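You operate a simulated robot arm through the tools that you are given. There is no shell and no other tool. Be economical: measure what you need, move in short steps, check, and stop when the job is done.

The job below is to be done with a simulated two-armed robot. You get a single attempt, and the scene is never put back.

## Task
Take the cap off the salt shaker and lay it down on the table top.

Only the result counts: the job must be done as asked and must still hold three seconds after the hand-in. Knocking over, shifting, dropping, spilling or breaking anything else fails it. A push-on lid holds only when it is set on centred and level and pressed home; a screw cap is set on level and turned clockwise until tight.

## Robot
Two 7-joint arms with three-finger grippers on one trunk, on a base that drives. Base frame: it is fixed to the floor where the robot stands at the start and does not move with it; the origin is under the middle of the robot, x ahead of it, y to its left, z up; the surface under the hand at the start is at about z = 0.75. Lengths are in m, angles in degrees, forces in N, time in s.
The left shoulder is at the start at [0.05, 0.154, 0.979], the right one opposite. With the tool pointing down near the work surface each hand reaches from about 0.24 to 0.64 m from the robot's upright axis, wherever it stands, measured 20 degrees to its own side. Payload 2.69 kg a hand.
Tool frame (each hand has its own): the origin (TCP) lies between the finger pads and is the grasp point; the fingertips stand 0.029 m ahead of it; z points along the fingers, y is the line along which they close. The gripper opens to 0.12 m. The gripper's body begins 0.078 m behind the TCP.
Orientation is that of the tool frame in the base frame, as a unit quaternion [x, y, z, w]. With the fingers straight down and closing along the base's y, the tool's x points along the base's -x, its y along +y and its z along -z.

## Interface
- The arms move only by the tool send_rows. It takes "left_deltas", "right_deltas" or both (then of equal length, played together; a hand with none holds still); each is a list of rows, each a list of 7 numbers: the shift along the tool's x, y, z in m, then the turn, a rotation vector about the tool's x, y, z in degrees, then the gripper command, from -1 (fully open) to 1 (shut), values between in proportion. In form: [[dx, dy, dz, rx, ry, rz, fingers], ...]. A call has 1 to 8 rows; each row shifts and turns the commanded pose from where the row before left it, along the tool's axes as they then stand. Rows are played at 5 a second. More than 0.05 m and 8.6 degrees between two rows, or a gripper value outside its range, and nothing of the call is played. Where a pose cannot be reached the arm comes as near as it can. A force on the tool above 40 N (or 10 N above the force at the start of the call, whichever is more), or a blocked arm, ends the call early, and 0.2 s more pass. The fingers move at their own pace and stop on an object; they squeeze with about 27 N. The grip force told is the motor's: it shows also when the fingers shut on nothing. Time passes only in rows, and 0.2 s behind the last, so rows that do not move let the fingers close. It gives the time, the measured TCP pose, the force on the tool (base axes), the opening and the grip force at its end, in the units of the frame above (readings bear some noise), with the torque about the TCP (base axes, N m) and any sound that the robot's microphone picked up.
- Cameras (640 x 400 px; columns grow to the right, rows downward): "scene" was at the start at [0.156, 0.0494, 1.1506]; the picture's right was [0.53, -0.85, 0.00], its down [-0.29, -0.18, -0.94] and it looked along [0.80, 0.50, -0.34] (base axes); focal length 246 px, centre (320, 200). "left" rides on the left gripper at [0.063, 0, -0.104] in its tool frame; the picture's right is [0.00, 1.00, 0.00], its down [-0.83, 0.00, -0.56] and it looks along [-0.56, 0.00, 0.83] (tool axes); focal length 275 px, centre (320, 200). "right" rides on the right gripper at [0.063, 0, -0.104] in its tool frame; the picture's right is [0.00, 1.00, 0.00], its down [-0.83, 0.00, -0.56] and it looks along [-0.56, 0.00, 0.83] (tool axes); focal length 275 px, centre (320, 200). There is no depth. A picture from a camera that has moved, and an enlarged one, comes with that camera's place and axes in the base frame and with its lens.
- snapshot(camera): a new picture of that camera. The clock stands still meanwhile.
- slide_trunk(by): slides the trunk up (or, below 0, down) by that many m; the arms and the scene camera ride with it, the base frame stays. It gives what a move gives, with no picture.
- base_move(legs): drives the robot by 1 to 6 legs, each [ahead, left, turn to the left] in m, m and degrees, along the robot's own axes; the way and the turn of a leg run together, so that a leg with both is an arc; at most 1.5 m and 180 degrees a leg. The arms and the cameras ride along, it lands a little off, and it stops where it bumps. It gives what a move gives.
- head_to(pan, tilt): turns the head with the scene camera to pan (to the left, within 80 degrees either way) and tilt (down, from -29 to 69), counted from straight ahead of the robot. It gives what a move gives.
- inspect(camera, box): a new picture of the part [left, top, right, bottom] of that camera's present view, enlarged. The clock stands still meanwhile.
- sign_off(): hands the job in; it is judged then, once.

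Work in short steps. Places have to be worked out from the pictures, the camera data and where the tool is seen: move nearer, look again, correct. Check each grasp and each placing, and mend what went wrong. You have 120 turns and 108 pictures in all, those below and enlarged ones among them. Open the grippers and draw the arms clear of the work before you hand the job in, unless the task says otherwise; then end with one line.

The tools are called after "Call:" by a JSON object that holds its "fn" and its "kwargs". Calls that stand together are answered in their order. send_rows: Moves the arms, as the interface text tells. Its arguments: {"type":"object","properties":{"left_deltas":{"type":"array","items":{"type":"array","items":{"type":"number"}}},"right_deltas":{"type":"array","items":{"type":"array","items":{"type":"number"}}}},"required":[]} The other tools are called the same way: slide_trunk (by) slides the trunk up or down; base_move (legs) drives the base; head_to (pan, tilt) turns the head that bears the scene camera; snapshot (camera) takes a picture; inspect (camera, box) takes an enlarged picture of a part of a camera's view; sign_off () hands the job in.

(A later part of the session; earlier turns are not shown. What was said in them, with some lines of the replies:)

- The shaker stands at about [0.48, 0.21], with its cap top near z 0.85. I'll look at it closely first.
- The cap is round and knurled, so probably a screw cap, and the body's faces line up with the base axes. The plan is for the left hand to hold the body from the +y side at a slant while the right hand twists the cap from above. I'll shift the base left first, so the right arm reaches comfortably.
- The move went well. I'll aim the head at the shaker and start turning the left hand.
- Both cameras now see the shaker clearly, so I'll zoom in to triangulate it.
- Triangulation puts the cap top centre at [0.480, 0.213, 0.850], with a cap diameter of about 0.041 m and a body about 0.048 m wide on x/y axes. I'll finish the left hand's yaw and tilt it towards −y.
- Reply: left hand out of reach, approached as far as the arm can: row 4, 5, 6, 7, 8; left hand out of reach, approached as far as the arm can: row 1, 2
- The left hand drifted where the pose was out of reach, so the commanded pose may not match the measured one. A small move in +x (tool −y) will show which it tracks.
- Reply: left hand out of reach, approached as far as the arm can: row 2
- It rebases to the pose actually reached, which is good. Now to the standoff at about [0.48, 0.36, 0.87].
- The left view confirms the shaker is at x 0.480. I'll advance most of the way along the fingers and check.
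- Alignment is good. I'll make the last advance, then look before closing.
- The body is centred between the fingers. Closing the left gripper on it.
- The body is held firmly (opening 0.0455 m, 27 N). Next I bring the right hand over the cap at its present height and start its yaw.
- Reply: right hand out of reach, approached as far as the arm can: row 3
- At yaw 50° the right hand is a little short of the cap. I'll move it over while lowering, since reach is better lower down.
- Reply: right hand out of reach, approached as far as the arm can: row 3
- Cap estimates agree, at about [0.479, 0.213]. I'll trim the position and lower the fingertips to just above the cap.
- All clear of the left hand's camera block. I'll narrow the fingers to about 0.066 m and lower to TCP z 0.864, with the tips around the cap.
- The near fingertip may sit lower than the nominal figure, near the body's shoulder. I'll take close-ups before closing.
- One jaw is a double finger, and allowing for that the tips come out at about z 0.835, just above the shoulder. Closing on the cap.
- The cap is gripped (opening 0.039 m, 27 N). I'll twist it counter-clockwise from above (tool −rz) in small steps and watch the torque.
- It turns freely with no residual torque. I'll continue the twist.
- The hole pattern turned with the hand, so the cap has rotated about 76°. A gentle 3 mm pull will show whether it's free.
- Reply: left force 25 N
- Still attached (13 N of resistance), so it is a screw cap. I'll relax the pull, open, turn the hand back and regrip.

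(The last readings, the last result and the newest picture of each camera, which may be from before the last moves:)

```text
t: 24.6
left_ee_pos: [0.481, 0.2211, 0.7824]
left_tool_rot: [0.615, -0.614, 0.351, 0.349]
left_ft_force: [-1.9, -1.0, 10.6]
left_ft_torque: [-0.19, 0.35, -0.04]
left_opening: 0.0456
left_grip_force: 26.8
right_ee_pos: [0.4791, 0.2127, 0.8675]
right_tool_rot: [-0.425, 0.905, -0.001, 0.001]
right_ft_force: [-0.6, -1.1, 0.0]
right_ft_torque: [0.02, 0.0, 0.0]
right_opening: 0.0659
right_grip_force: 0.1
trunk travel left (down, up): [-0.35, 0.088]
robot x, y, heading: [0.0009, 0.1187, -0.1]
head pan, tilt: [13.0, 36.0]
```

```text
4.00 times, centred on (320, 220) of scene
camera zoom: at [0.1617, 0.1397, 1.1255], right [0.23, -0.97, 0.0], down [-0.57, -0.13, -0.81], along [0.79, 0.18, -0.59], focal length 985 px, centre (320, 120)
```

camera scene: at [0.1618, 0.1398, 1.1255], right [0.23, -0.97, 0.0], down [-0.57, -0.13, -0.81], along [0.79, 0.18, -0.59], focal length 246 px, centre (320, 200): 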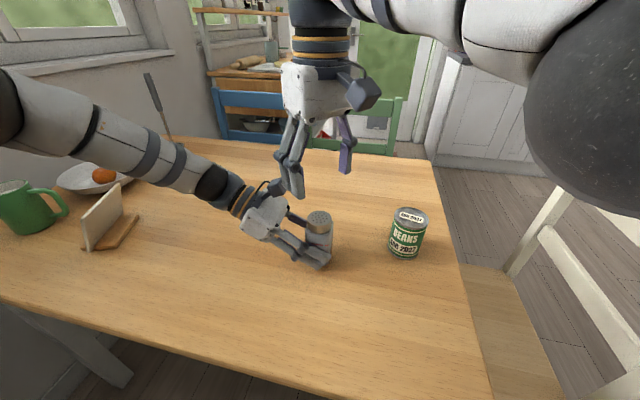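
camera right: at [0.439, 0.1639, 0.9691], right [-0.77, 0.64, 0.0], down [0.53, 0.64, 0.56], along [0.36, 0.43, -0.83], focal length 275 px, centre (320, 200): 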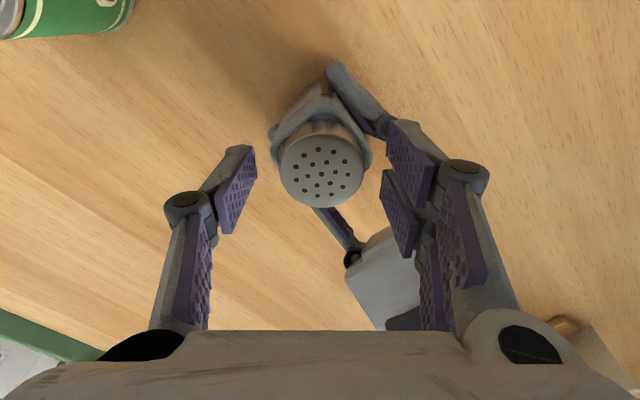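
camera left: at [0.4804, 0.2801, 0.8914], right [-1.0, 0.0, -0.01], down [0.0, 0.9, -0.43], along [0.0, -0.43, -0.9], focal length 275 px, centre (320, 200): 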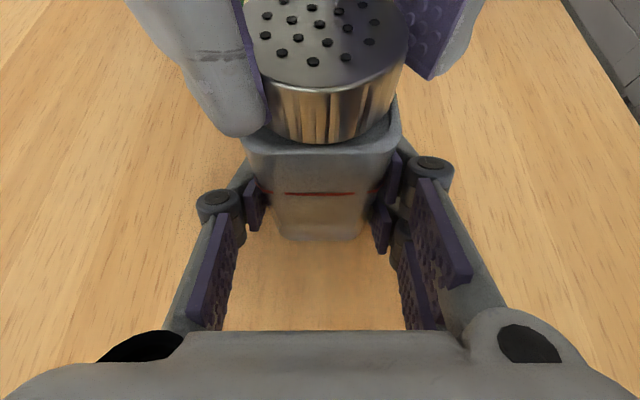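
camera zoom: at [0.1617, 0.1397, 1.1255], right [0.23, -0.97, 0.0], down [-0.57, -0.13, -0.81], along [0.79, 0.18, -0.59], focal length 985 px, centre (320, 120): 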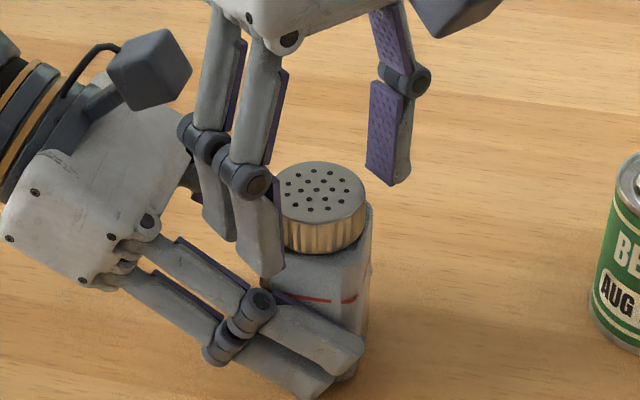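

Cap and body are undisturbed. Regripping and twisting about 85° more.

Call:
{"fn": "send_rows", "kwargs": {"right_deltas": [[0, 0, 0, 0, 0, 0, 0.2], [0, 0, 0, 0, 0, 0, 1], [0, 0, 0, 0, 0, 0, 1], [0, 0, 0, 0, 0, -8, 1], [0, 0, 0, 0, 0, -8, 1], [0, 0, 0, 0, 0, -8, 1], [0, 0, 0, 0, 0, -8, 1], [0, 0, 0, 0, 0, -8, 1]]}}

Call:
{"fn": "send_rows", "kwargs": {"right_deltas": [[0, 0, 0, 0, 0, -8, 1], [0, 0, 0, 0, 0, -8, 1], [0, 0, 0, 0, 0, -8, 1], [0, 0, 0, 0, 0, -8, 1], [0, 0, 0, 0, 0, -8, 1], [0, 0, -0.0015, 0, 0, 0, 1], [0, 0, -0.0015, 0, 0, 0, 1], [0, 0, 0, 0, 0, 0, 1]]}}

Call:
{"fn": "inspect", "kwargs": {"camera": "left", "box": [220, 0, 420, 150]}}

```text
t: 26.4
left_ee_pos: [0.4803, 0.2217, 0.7833]
left_tool_rot: [0.615, -0.614, 0.351, 0.349]
left_ft_force: [-2.5, -3.5, 9.4]
left_ft_torque: [0.09, 0.16, -0.1]
left_opening: 0.0452
left_grip_force: 26.8
right_ee_pos: [0.4781, 0.2144, 0.8672]
right_tool_rot: [0.711, -0.704, 0.001, -0.002]
right_ft_force: [3.6, 4.9, 2.0]
right_ft_torque: [0.16, -0.11, -0.02]
right_opening: 0.0391
right_grip_force: 26.5
trunk travel left (down, up): [-0.35, 0.088]
robot x, y, heading: [0.0005, 0.1175, 0.2]
head pan, tilt: [13.0, 36.0]
```

```text
t: 28.2
left_ee_pos: [0.4799, 0.2206, 0.7832]
left_tool_rot: [0.614, -0.614, 0.351, 0.35]
left_ft_force: [-9.9, -6.5, 15.2]
left_ft_torque: [0.34, -0.13, -0.1]
left_opening: 0.0459
left_grip_force: 27.6
right_ee_pos: [0.4798, 0.2146, 0.8688]
right_tool_rot: [0.908, -0.42, 0.001, 0.0]
right_ft_force: [8.9, 8.4, -10.7]
right_ft_torque: [0.32, -0.43, -0.05]
right_opening: 0.0389
right_grip_force: 26.9
trunk travel left (down, up): [-0.35, 0.088]
robot x, y, heading: [0.0007, 0.1222, 0.0]
head pan, tilt: [13.0, 36.0]
```

```text
2.67 times, centred on (320, 75) of left
camera zoom: at [0.4805, 0.2801, 0.8914], right [-1.0, 0.0, -0.01], down [0.0, 0.9, -0.43], along [0.0, -0.43, -0.9], focal length 734 px, centre (320, 533)
```

zoom: 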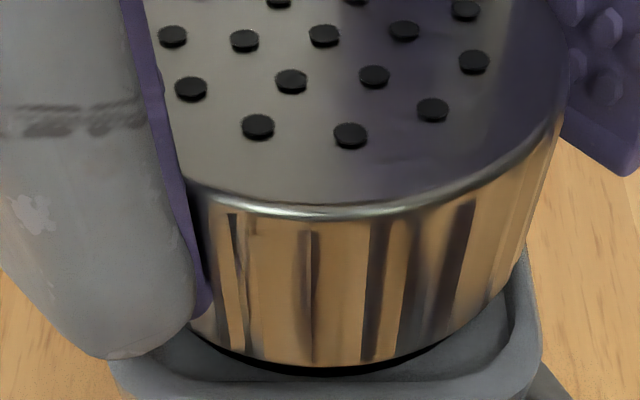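

A gap is opening under the cap: it is rising. Another cycle, keeping the slightly higher hand.

Call:
{"fn": "send_rows", "kwargs": {"right_deltas": [[0, 0, 0.002, 0, 0, 0, 0], [0, 0, 0, 0, 0, 0, -0.1], [0, 0, 0, 0, 0, 8.4, -0.1], [0, 0, 0, 0, 0, 8.4, -0.1], [0, 0, 0, 0, 0, 8.4, -0.1], [0, 0, 0, 0, 0, 8.4, -0.1], [0, 0, 0, 0, 0, 8.4, -0.1], [0, 0, 0, 0, 0, 8.4, -0.1]]}}

Call:
{"fn": "send_rows", "kwargs": {"right_deltas": [[0, 0, 0, 0, 0, 8.4, -0.1], [0, 0, 0, 0, 0, 8.4, -0.1], [0, 0, 0, 0, 0, 8.4, -0.1], [0, 0, 0, 0, 0, 0, -0.1], [0, 0, 0, 0, 0, 0, 0.2], [0, 0, 0, 0, 0, 0, 1], [0, 0, 0, 0, 0, 0, 1]]}}

Call:
{"fn": "send_rows", "kwargs": {"right_deltas": [[0, 0, 0, 0, 0, -8.4, 1], [0, 0, 0, 0, 0, -8.4, 1], [0, 0, 0, 0, 0, -8.4, 1], [0, 0, 0, 0, 0, -8.4, 1], [0, 0, 0, 0, 0, -8.4, 1], [0, 0, 0, 0, 0, -8.4, 1], [0, 0, 0, 0, 0, -8.4, 1], [0, 0, 0, 0, 0, -8.4, 1]]}}

Call:
{"fn": "send_rows", "kwargs": {"right_deltas": [[0, 0, 0, 0, 0, -8, 1], [0, 0, -0.0015, 0, 0, 0, 1], [0, 0, -0.0015, 0, 0, 0, 1], [0, 0, 0, 0, 0, 0, 1]]}}

Call:
{"fn": "inspect", "kwargs": {"camera": "left", "box": [220, 0, 420, 150]}}

```text
t: 30.0
left_ee_pos: [0.4797, 0.2229, 0.7831]
left_tool_rot: [0.614, -0.614, 0.351, 0.35]
left_ft_force: [-1.1, -0.5, 9.7]
left_ft_torque: [-0.21, 0.35, 0.03]
left_opening: 0.0454
left_grip_force: 27.3
right_ee_pos: [0.4772, 0.2137, 0.8678]
right_tool_rot: [-0.641, 0.767, -0.001, 0.002]
right_ft_force: [0.2, -0.7, 0.1]
right_ft_torque: [-0.03, 0.01, 0.01]
right_opening: 0.0658
right_grip_force: 0.2
trunk travel left (down, up): [-0.35, 0.088]
robot x, y, heading: [0.0012, 0.1199, -0.0]
head pan, tilt: [13.0, 36.0]
```

```text
t: 31.6
left_ee_pos: [0.4802, 0.2217, 0.7826]
left_tool_rot: [0.614, -0.614, 0.351, 0.35]
left_ft_force: [1.1, 0.3, 11.3]
left_ft_torque: [-0.18, 0.3, 0.01]
left_opening: 0.0453
left_grip_force: 27.1
right_ee_pos: [0.4798, 0.2144, 0.8682]
right_tool_rot: [-0.459, 0.888, -0.001, 0.002]
right_ft_force: [0.4, 0.4, -0.1]
right_ft_torque: [0.01, 0.0, 0.0]
right_opening: 0.0396
right_grip_force: 27.2
trunk travel left (down, up): [-0.35, 0.088]
robot x, y, heading: [-0.0037, 0.1201, -0.0]
head pan, tilt: [13.0, 36.0]
```

```text
t: 33.4
left_ee_pos: [0.4806, 0.2222, 0.7836]
left_tool_rot: [0.614, -0.613, 0.352, 0.35]
left_ft_force: [1.8, 0.5, 10.6]
left_ft_torque: [-0.2, 0.3, 0.02]
left_opening: 0.0452
left_grip_force: 26.7
right_ee_pos: [0.4795, 0.2146, 0.8668]
right_tool_rot: [0.876, -0.483, 0.001, -0.001]
right_ft_force: [0.1, -0.3, 0.1]
right_ft_torque: [0.0, 0.02, 0.0]
right_opening: 0.0397
right_grip_force: 27.3
trunk travel left (down, up): [-0.35, 0.088]
robot x, y, heading: [-0.0041, 0.1208, -0.2]
head pan, tilt: [13.0, 36.0]
```

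```text
t: 34.4
left_ee_pos: [0.4792, 0.2231, 0.783]
left_tool_rot: [0.614, -0.613, 0.352, 0.35]
left_ft_force: [1.6, 0.8, 11.4]
left_ft_torque: [-0.16, 0.34, -0.02]
left_opening: 0.0455
left_grip_force: 27.0
right_ee_pos: [0.4786, 0.214, 0.8695]
right_tool_rot: [0.906, -0.423, 0.002, -0.001]
right_ft_force: [-0.4, -0.1, -0.2]
right_ft_torque: [0.02, 0.0, -0.03]
right_opening: 0.0397
right_grip_force: 27.5
trunk travel left (down, up): [-0.35, 0.088]
robot x, y, heading: [0.0025, 0.1223, -0.1]
head pan, tilt: [13.0, 36.0]
```

```text
2.67 times, centred on (320, 75) of left
camera zoom: at [0.4805, 0.2802, 0.8914], right [-1.0, 0.0, -0.01], down [0.0, 0.9, -0.43], along [0.01, -0.43, -0.9], focal length 734 px, centre (320, 533)
```

zoom: 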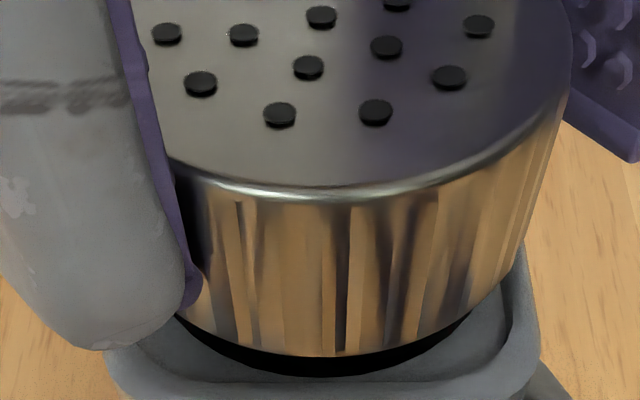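

The cap is free: no force during the twist or lift, and the gap is widening. I'll lift it gently straight up.

Call:
{"fn": "send_rows", "kwargs": {"right_deltas": [[0, 0, -0.004, 0, 0, 0, 1], [0, 0, -0.006, 0, 0, 0, 1], [0, 0, -0.01, 0, 0, 0, 1], [0, 0, -0.015, 0, 0, 0, 1], [0, 0, 0, 0, 0, 0, 1]]}}

Call:
{"fn": "snapshot", "kwargs": {"camera": "scene"}}

Call:
{"fn": "snapshot", "kwargs": {"camera": "left"}}

```text
t: 35.6
left_ee_pos: [0.48, 0.2223, 0.7828]
left_tool_rot: [0.615, -0.613, 0.352, 0.35]
left_ft_force: [1.4, 0.0, 11.7]
left_ft_torque: [-0.17, 0.33, -0.01]
left_opening: 0.0456
left_grip_force: 26.6
right_ee_pos: [0.4784, 0.2136, 0.9061]
right_tool_rot: [0.906, -0.423, 0.002, -0.002]
right_ft_force: [-0.1, 0.8, -0.1]
right_ft_torque: [0.01, 0.0, 0.03]
right_opening: 0.0397
right_grip_force: 26.6
trunk travel left (down, up): [-0.35, 0.088]
robot x, y, heading: [-0.0007, 0.1187, -0.2]
head pan, tilt: [13.0, 36.0]
```

```text
69 pictures are left
camera scene: at [0.1618, 0.1398, 1.1255], right [0.23, -0.97, 0.0], down [-0.57, -0.13, -0.81], along [0.79, 0.18, -0.59], focal length 246 px, centre (320, 200)
```

scene: 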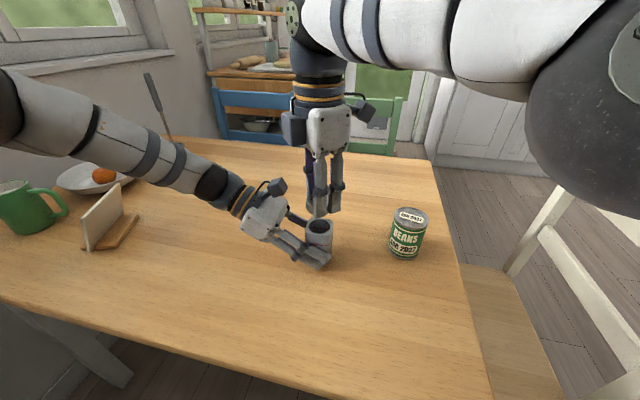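

```text
68 pictures are left
camera left: at [0.4805, 0.2802, 0.8914], right [-1.0, 0.0, -0.01], down [0.0, 0.9, -0.43], along [0.01, -0.43, -0.9], focal length 275 px, centre (320, 200)
```

left: 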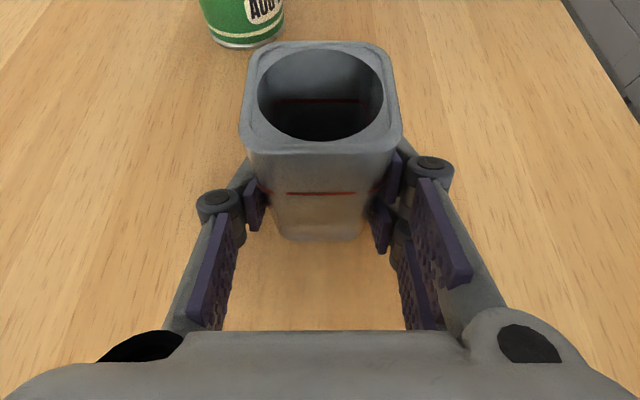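

The cap is off and the shaker stands open. I'll carry the cap to a clear spot at about [0.40, 0.10], away from the can and the shaker.

Call:
{"fn": "send_rows", "kwargs": {"right_deltas": [[0, 0, -0.02, 0, 0, 0, 1], [0.009, 0.0335, 0, 0, 0, 0, 1], [0.009, 0.0335, 0, 0, 0, 0, 1], [0.009, 0.0335, 0, 0, 0, 0, 1], [0.009, 0.0335, 0, 0, 0, 0, 1], [0, 0, 0, 0, 0, 0, 1]]}}

Call:
{"fn": "snapshot", "kwargs": {"camera": "scene"}}

Call:
{"fn": "snapshot", "kwargs": {"camera": "right"}}

```text
t: 37.0
left_ee_pos: [0.4791, 0.2219, 0.7834]
left_tool_rot: [0.615, -0.613, 0.352, 0.35]
left_ft_force: [1.6, 0.2, 10.8]
left_ft_torque: [-0.16, 0.34, -0.03]
left_opening: 0.0456
left_grip_force: 26.9
right_ee_pos: [0.4, 0.1005, 0.9265]
right_tool_rot: [0.906, -0.422, 0.001, -0.002]
right_ft_force: [0.2, 0.0, -0.9]
right_ft_torque: [0.01, -0.02, 0.0]
right_opening: 0.0395
right_grip_force: 26.8
trunk travel left (down, up): [-0.35, 0.088]
robot x, y, heading: [-0.0015, 0.1229, -0.0]
head pan, tilt: [13.0, 36.0]
```

```text
67 pictures are left
camera scene: at [0.1618, 0.1399, 1.1255], right [0.23, -0.97, 0.0], down [-0.57, -0.13, -0.81], along [0.79, 0.18, -0.59], focal length 246 px, centre (320, 200)
```

scene: 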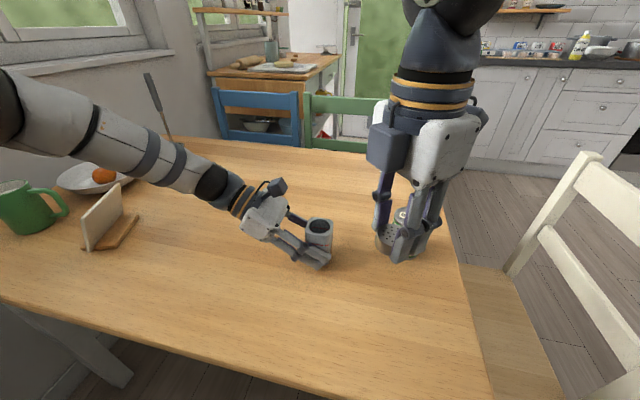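

```text
66 pictures are left
camera right: at [0.4403, 0.0519, 1.0307], right [-0.76, -0.65, 0.0], down [-0.54, 0.63, 0.55], along [-0.36, 0.43, -0.83], focal length 275 px, centre (320, 200)
```

right: 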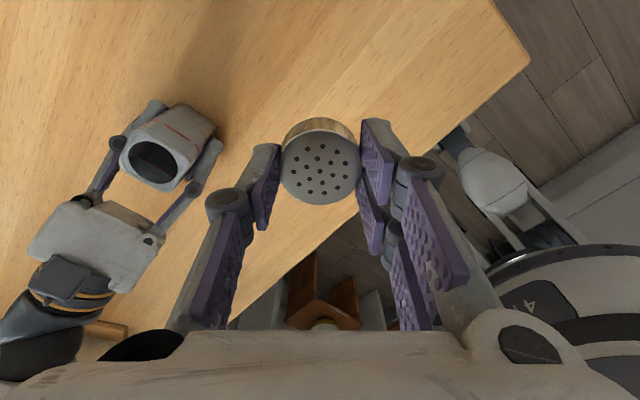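

The spot on the table is clear. Lowering to just above the surface.

Call:
{"fn": "send_rows", "kwargs": {"right_deltas": [[0, 0, 0.045, 0, 0, 0, 1], [0, 0, 0.045, 0, 0, 0, 1], [0, 0, 0.035, 0, 0, 0, 1], [0, 0, 0.01, 0, 0, 0, 1], [0, 0, 0, 0, 0, 0, 1]]}}

Call:
{"fn": "snapshot", "kwargs": {"camera": "scene"}}

Call:
{"fn": "inspect", "kwargs": {"camera": "right", "box": [220, 50, 420, 220]}}

```text
t: 38.2
left_ee_pos: [0.4791, 0.2217, 0.7839]
left_tool_rot: [0.614, -0.613, 0.352, 0.35]
left_ft_force: [0.6, 0.3, 10.6]
left_ft_torque: [-0.16, 0.29, -0.01]
left_opening: 0.0455
left_grip_force: 27.2
right_ee_pos: [0.4008, 0.1, 0.7903]
right_tool_rot: [0.906, -0.422, 0.002, -0.001]
right_ft_force: [-0.8, 0.4, -0.8]
right_ft_torque: [0.0, -0.03, -0.01]
right_opening: 0.0395
right_grip_force: 26.8
trunk travel left (down, up): [-0.35, 0.088]
robot x, y, heading: [0.0007, 0.1222, 0.2]
head pan, tilt: [13.0, 36.0]
```

```text
65 pictures are left
camera scene: at [0.1618, 0.1398, 1.1255], right [0.23, -0.97, 0.0], down [-0.57, -0.13, -0.81], along [0.79, 0.18, -0.59], focal length 246 px, centre (320, 200)
```

scene: 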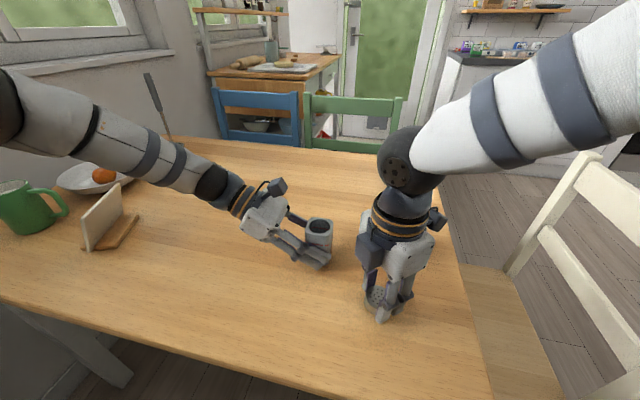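

```text
2.35 times, centred on (320, 135) of right
camera zoom: at [0.4416, 0.0516, 0.8951], right [-0.76, -0.65, 0.0], down [-0.54, 0.63, 0.55], along [-0.36, 0.42, -0.83], focal length 648 px, centre (320, 353)
```

zoom: 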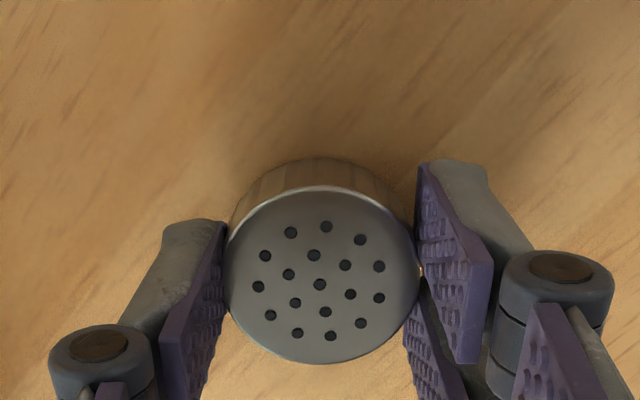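

Nearly on the table with no contact yet. I'll lower in 2 mm steps and watch the force.

Call:
{"fn": "send_rows", "kwargs": {"right_deltas": [[0, 0, 0.002, 0, 0, 0, 1], [0, 0, 0.002, 0, 0, 0, 1], [0, 0, 0, 0, 0, 0, 1]]}}

Call:
{"fn": "send_rows", "kwargs": {"right_deltas": [[0, 0, 0.002, 0, 0, 0, 1], [0, 0, 0, 0, 0, 0, 1]]}}

```text
t: 39.0
left_ee_pos: [0.4798, 0.2221, 0.7828]
left_tool_rot: [0.614, -0.613, 0.352, 0.35]
left_ft_force: [1.7, -0.3, 11.7]
left_ft_torque: [-0.17, 0.37, -0.02]
left_opening: 0.0455
left_grip_force: 27.1
right_ee_pos: [0.4004, 0.0995, 0.7863]
right_tool_rot: [0.906, -0.422, 0.001, -0.001]
right_ft_force: [-0.3, 0.2, 0.9]
right_ft_torque: [-0.01, 0.0, -0.04]
right_opening: 0.0393
right_grip_force: 26.7
trunk travel left (down, up): [-0.35, 0.088]
robot x, y, heading: [-0.0007, 0.1188, -0.2]
head pan, tilt: [13.0, 36.0]
```

```text
t: 39.6
left_ee_pos: [0.4802, 0.2226, 0.7834]
left_tool_rot: [0.614, -0.613, 0.352, 0.35]
left_ft_force: [-0.1, -0.3, 12.1]
left_ft_torque: [-0.14, 0.39, -0.01]
left_opening: 0.0455
left_grip_force: 26.9
right_ee_pos: [0.3996, 0.1001, 0.7834]
right_tool_rot: [0.907, -0.422, 0.001, -0.001]
right_ft_force: [-0.1, 0.3, -0.3]
right_ft_torque: [0.03, 0.0, -0.01]
right_opening: 0.0398
right_grip_force: 27.4
trunk travel left (down, up): [-0.35, 0.088]
robot x, y, heading: [0.0004, 0.1208, -0.1]
head pan, tilt: [13.0, 36.0]
```

Still no contact at 0.7834, so down a little more.

Call:
{"fn": "send_rows", "kwargs": {"right_deltas": [[0, 0, 0.0015, 0, 0, 0, 1], [0, 0, 0, 0, 0, 0, 1]]}}

Call:
{"fn": "send_rows", "kwargs": {"right_deltas": [[0, 0, 0.0015, 0, 0, 0, 1], [0, 0, 0, 0, 0, 0, 1]]}}

Call:
{"fn": "inspect", "kwargs": {"camera": "scene", "box": [340, 260, 440, 340]}}

```text
t: 40.2
left_ee_pos: [0.4798, 0.2223, 0.7841]
left_tool_rot: [0.615, -0.614, 0.351, 0.349]
left_ft_force: [2.9, -1.7, 5.3]
left_ft_torque: [-0.16, 0.09, 0.07]
left_opening: 0.0456
left_grip_force: 26.8
right_ee_pos: [0.4009, 0.0998, 0.7837]
right_tool_rot: [0.906, -0.423, 0.001, -0.002]
right_ft_force: [-2.1, -0.4, 15.0]
right_ft_torque: [-0.1, 0.09, -0.02]
right_opening: 0.0396
right_grip_force: 26.7
trunk travel left (down, up): [-0.35, 0.088]
robot x, y, heading: [-0.0021, 0.1229, 0.0]
head pan, tilt: [13.0, 36.0]
```

```text
t: 40.8
left_ee_pos: [0.4794, 0.2207, 0.7836]
left_tool_rot: [-0.614, 0.615, -0.35, -0.35]
left_ft_force: [-0.6, 0.9, 2.2]
left_ft_torque: [-0.03, 0.05, -0.02]
left_opening: 0.0456
left_grip_force: 26.6
right_ee_pos: [0.3995, 0.0997, 0.7831]
right_tool_rot: [0.906, -0.423, 0.003, -0.002]
right_ft_force: [1.1, -3.3, 32.0]
right_ft_torque: [-0.09, 0.03, 0.02]
right_opening: 0.0398
right_grip_force: 27.5
trunk travel left (down, up): [-0.35, 0.088]
robot x, y, heading: [-0.004, 0.1212, -0.1]
head pan, tilt: [13.0, 36.0]
```

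```text
5.00 times, centred on (390, 300) of scene
camera zoom: at [0.1608, 0.1398, 1.1258], right [0.23, -0.97, 0.0], down [-0.57, -0.13, -0.81], along [0.79, 0.18, -0.59], focal length 1231 px, centre (-30, -300)
```

zoom: 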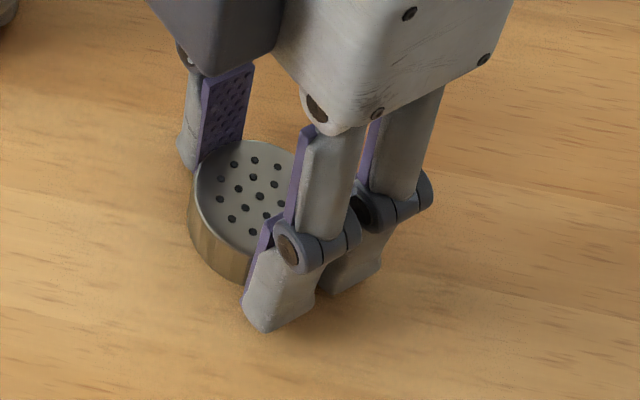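

The cap rests on the table. I'll ease the pressure, open, then raise the right hand.

Call:
{"fn": "send_rows", "kwargs": {"right_deltas": [[0, 0, -0.0027, 0, 0, 0, 1], [0, 0, 0, 0, 0, 0, 0.25], [0, 0, 0, 0, 0, 0, -0.1], [0, 0, 0, 0, 0, 0, -0.3], [0, 0, -0.02, 0, 0, 0, -0.3], [0, 0, -0.04, 0, 0, 0, -0.3], [0, 0, -0.045, 0, 0, 0, -0.3], [0, 0, 0, 0, 0, 0, -0.3]]}}

Call:
{"fn": "snapshot", "kwargs": {"camera": "scene"}}

Call:
{"fn": "snapshot", "kwargs": {"camera": "right"}}

```text
t: 42.6
left_ee_pos: [0.4797, 0.221, 0.7823]
left_tool_rot: [0.615, -0.613, 0.352, 0.35]
left_ft_force: [-4.5, 1.2, 8.9]
left_ft_torque: [-0.1, 0.43, -0.07]
left_opening: 0.0458
left_grip_force: 27.0
right_ee_pos: [0.3975, 0.0993, 0.8905]
right_tool_rot: [0.906, -0.423, 0.002, -0.001]
right_ft_force: [0.6, 0.2, 0.2]
right_ft_torque: [0.02, 0.03, 0.01]
right_opening: 0.0779
right_grip_force: 0.0
trunk travel left (down, up): [-0.35, 0.088]
robot x, y, heading: [-0.0005, 0.1158, -0.0]
head pan, tilt: [13.0, 36.0]
```

```text
62 pictures are left
camera scene: at [0.1616, 0.1399, 1.1255], right [0.23, -0.97, 0.0], down [-0.57, -0.13, -0.81], along [0.79, 0.18, -0.59], focal length 246 px, centre (320, 200)
```

scene: 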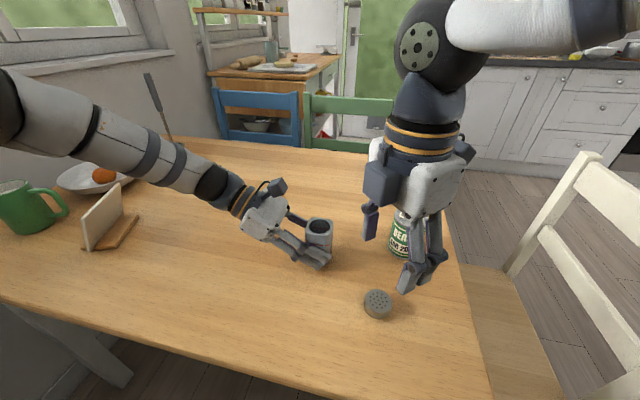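

```text
61 pictures are left
camera right: at [0.4384, 0.0516, 0.9943], right [-0.76, -0.65, 0.0], down [-0.54, 0.63, 0.55], along [-0.36, 0.42, -0.83], focal length 275 px, centre (320, 200)
```

right: 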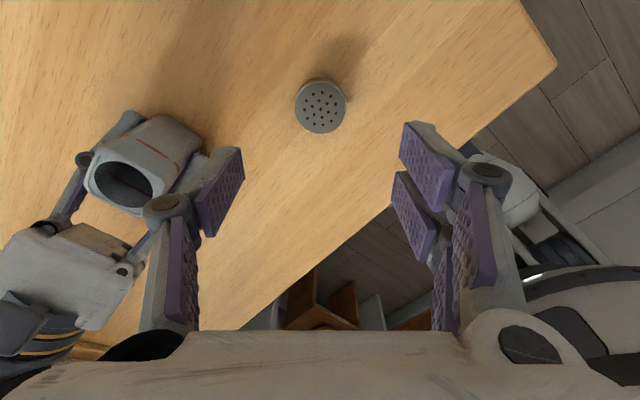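

The cap lies flat on the table. Next I raise the right hand and open the left gripper.

Call:
{"fn": "send_rows", "kwargs": {"left_deltas": [[0, 0, 0, 0, 0, 0, 1], [0, 0, 0, 0, 0, 0, 1], [0, 0, 0, 0, 0, 0, 0], [0, 0, 0, 0, 0, 0, -0.5], [0, 0, 0, 0, 0, 0, -1], [0, 0, 0, 0, 0, 0, -1]], "right_deltas": [[0, 0, -0.04, 0, 0, 0, -0.3], [0, 0, -0.04, 0, 0, 0, -0.3], [0, 0, 0, 0, 0, 0, -0.3], [0, 0, 0, 0, 0, 0, -0.3], [0, 0, 0, 0, 0, 0, -0.3], [0, 0, 0, 0, 0, 0, -0.3]]}}

Call:
{"fn": "snapshot", "kwargs": {"camera": "left"}}

Call:
{"fn": "snapshot", "kwargs": {"camera": "scene"}}

```text
t: 44.0
left_ee_pos: [0.4805, 0.2223, 0.7825]
left_tool_rot: [0.614, -0.614, 0.351, 0.35]
left_ft_force: [-0.2, -0.1, -0.6]
left_ft_torque: [0.0, 0.03, 0.0]
left_opening: 0.1203
left_grip_force: 0.1
right_ee_pos: [0.3986, 0.0986, 0.9674]
right_tool_rot: [0.907, -0.422, 0.001, -0.001]
right_ft_force: [-0.2, 0.1, 0.0]
right_ft_torque: [-0.03, 0.01, 0.0]
right_opening: 0.0779
right_grip_force: 0.1
trunk travel left (down, up): [-0.35, 0.088]
robot x, y, heading: [-0.0012, 0.1189, -0.1]
head pan, tilt: [13.0, 36.0]
```

```text
60 pictures are left
camera left: at [0.4809, 0.2802, 0.8909], right [-1.0, 0.0, 0.0], down [0.0, 0.9, -0.43], along [0.0, -0.43, -0.9], focal length 275 px, centre (320, 200)
```

left: 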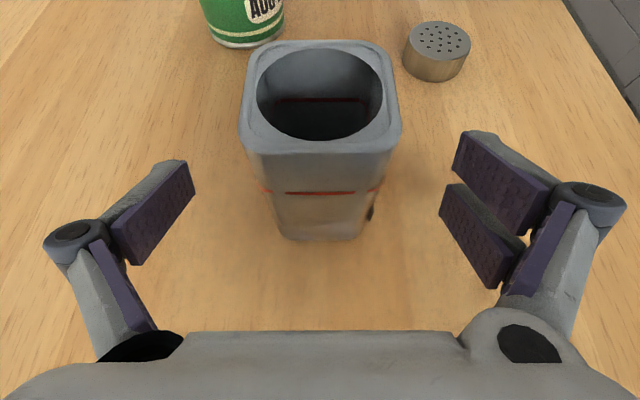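

```text
59 pictures are left
camera scene: at [0.1624, 0.1399, 1.1253], right [0.23, -0.97, 0.0], down [-0.57, -0.13, -0.81], along [0.79, 0.18, -0.59], focal length 246 px, centre (320, 200)
```

scene: 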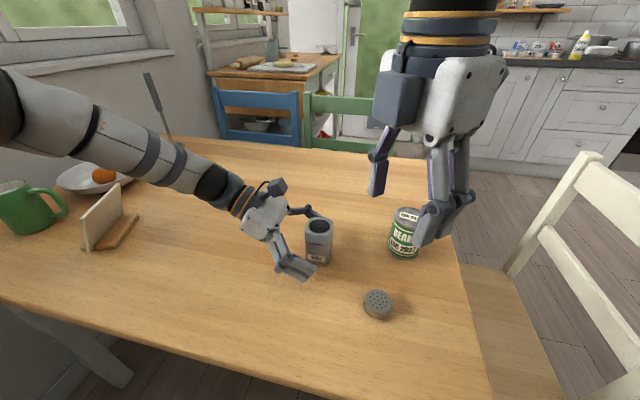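

The shaker stands upright and free. I'll withdraw the left hand back along its own axis.

Call:
{"fn": "send_rows", "kwargs": {"left_deltas": [[0, 0, -0.03, 0, 0, 0, -1], [0, 0, -0.04, 0, 0, 0, -1], [0, 0, -0.04, 0, 0, 0, -1], [0, 0, -0.04, 0, 0, 0, -1], [0.03, 0, 0, 0, 0, 0, -1], [0, 0, 0, 0, 0, 0, -1]]}}

Call:
{"fn": "snapshot", "kwargs": {"camera": "scene"}}

```text
t: 45.4
left_ee_pos: [0.4803, 0.3357, 0.8837]
left_tool_rot: [0.615, -0.613, 0.352, 0.349]
left_ft_force: [0.2, 0.1, -0.5]
left_ft_torque: [0.01, -0.01, -0.02]
left_opening: 0.1199
left_grip_force: 0.0
right_ee_pos: [0.3986, 0.0999, 0.9668]
right_tool_rot: [0.906, -0.422, 0.002, 0.001]
right_ft_force: [0.2, -0.1, 0.0]
right_ft_torque: [-0.02, 0.0, -0.01]
right_opening: 0.0781
right_grip_force: 0.1
trunk travel left (down, up): [-0.35, 0.088]
robot x, y, heading: [-0.0015, 0.1201, -0.0]
head pan, tilt: [13.0, 36.0]
```

```text
58 pictures are left
camera scene: at [0.1625, 0.1401, 1.1253], right [0.23, -0.97, 0.0], down [-0.57, -0.13, -0.81], along [0.79, 0.18, -0.59], focal length 246 px, centre (320, 200)
```

scene: 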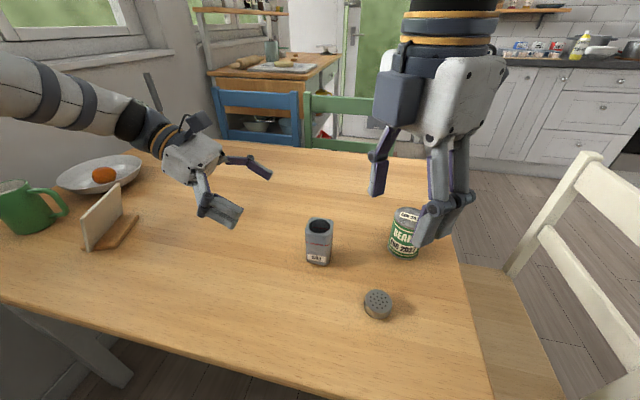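

Both hands are open and clear, the cap lies on the table, the shaker stands upright, and nothing else has moved. Handing in.

Call:
{"fn": "sign_off", "kwargs": {}}

```text
The job is handed in.
```

I unscrewed the salt shaker's cap and laid it flat on the table; the shaker is still upright, nothing else was disturbed, and the job is handed in.
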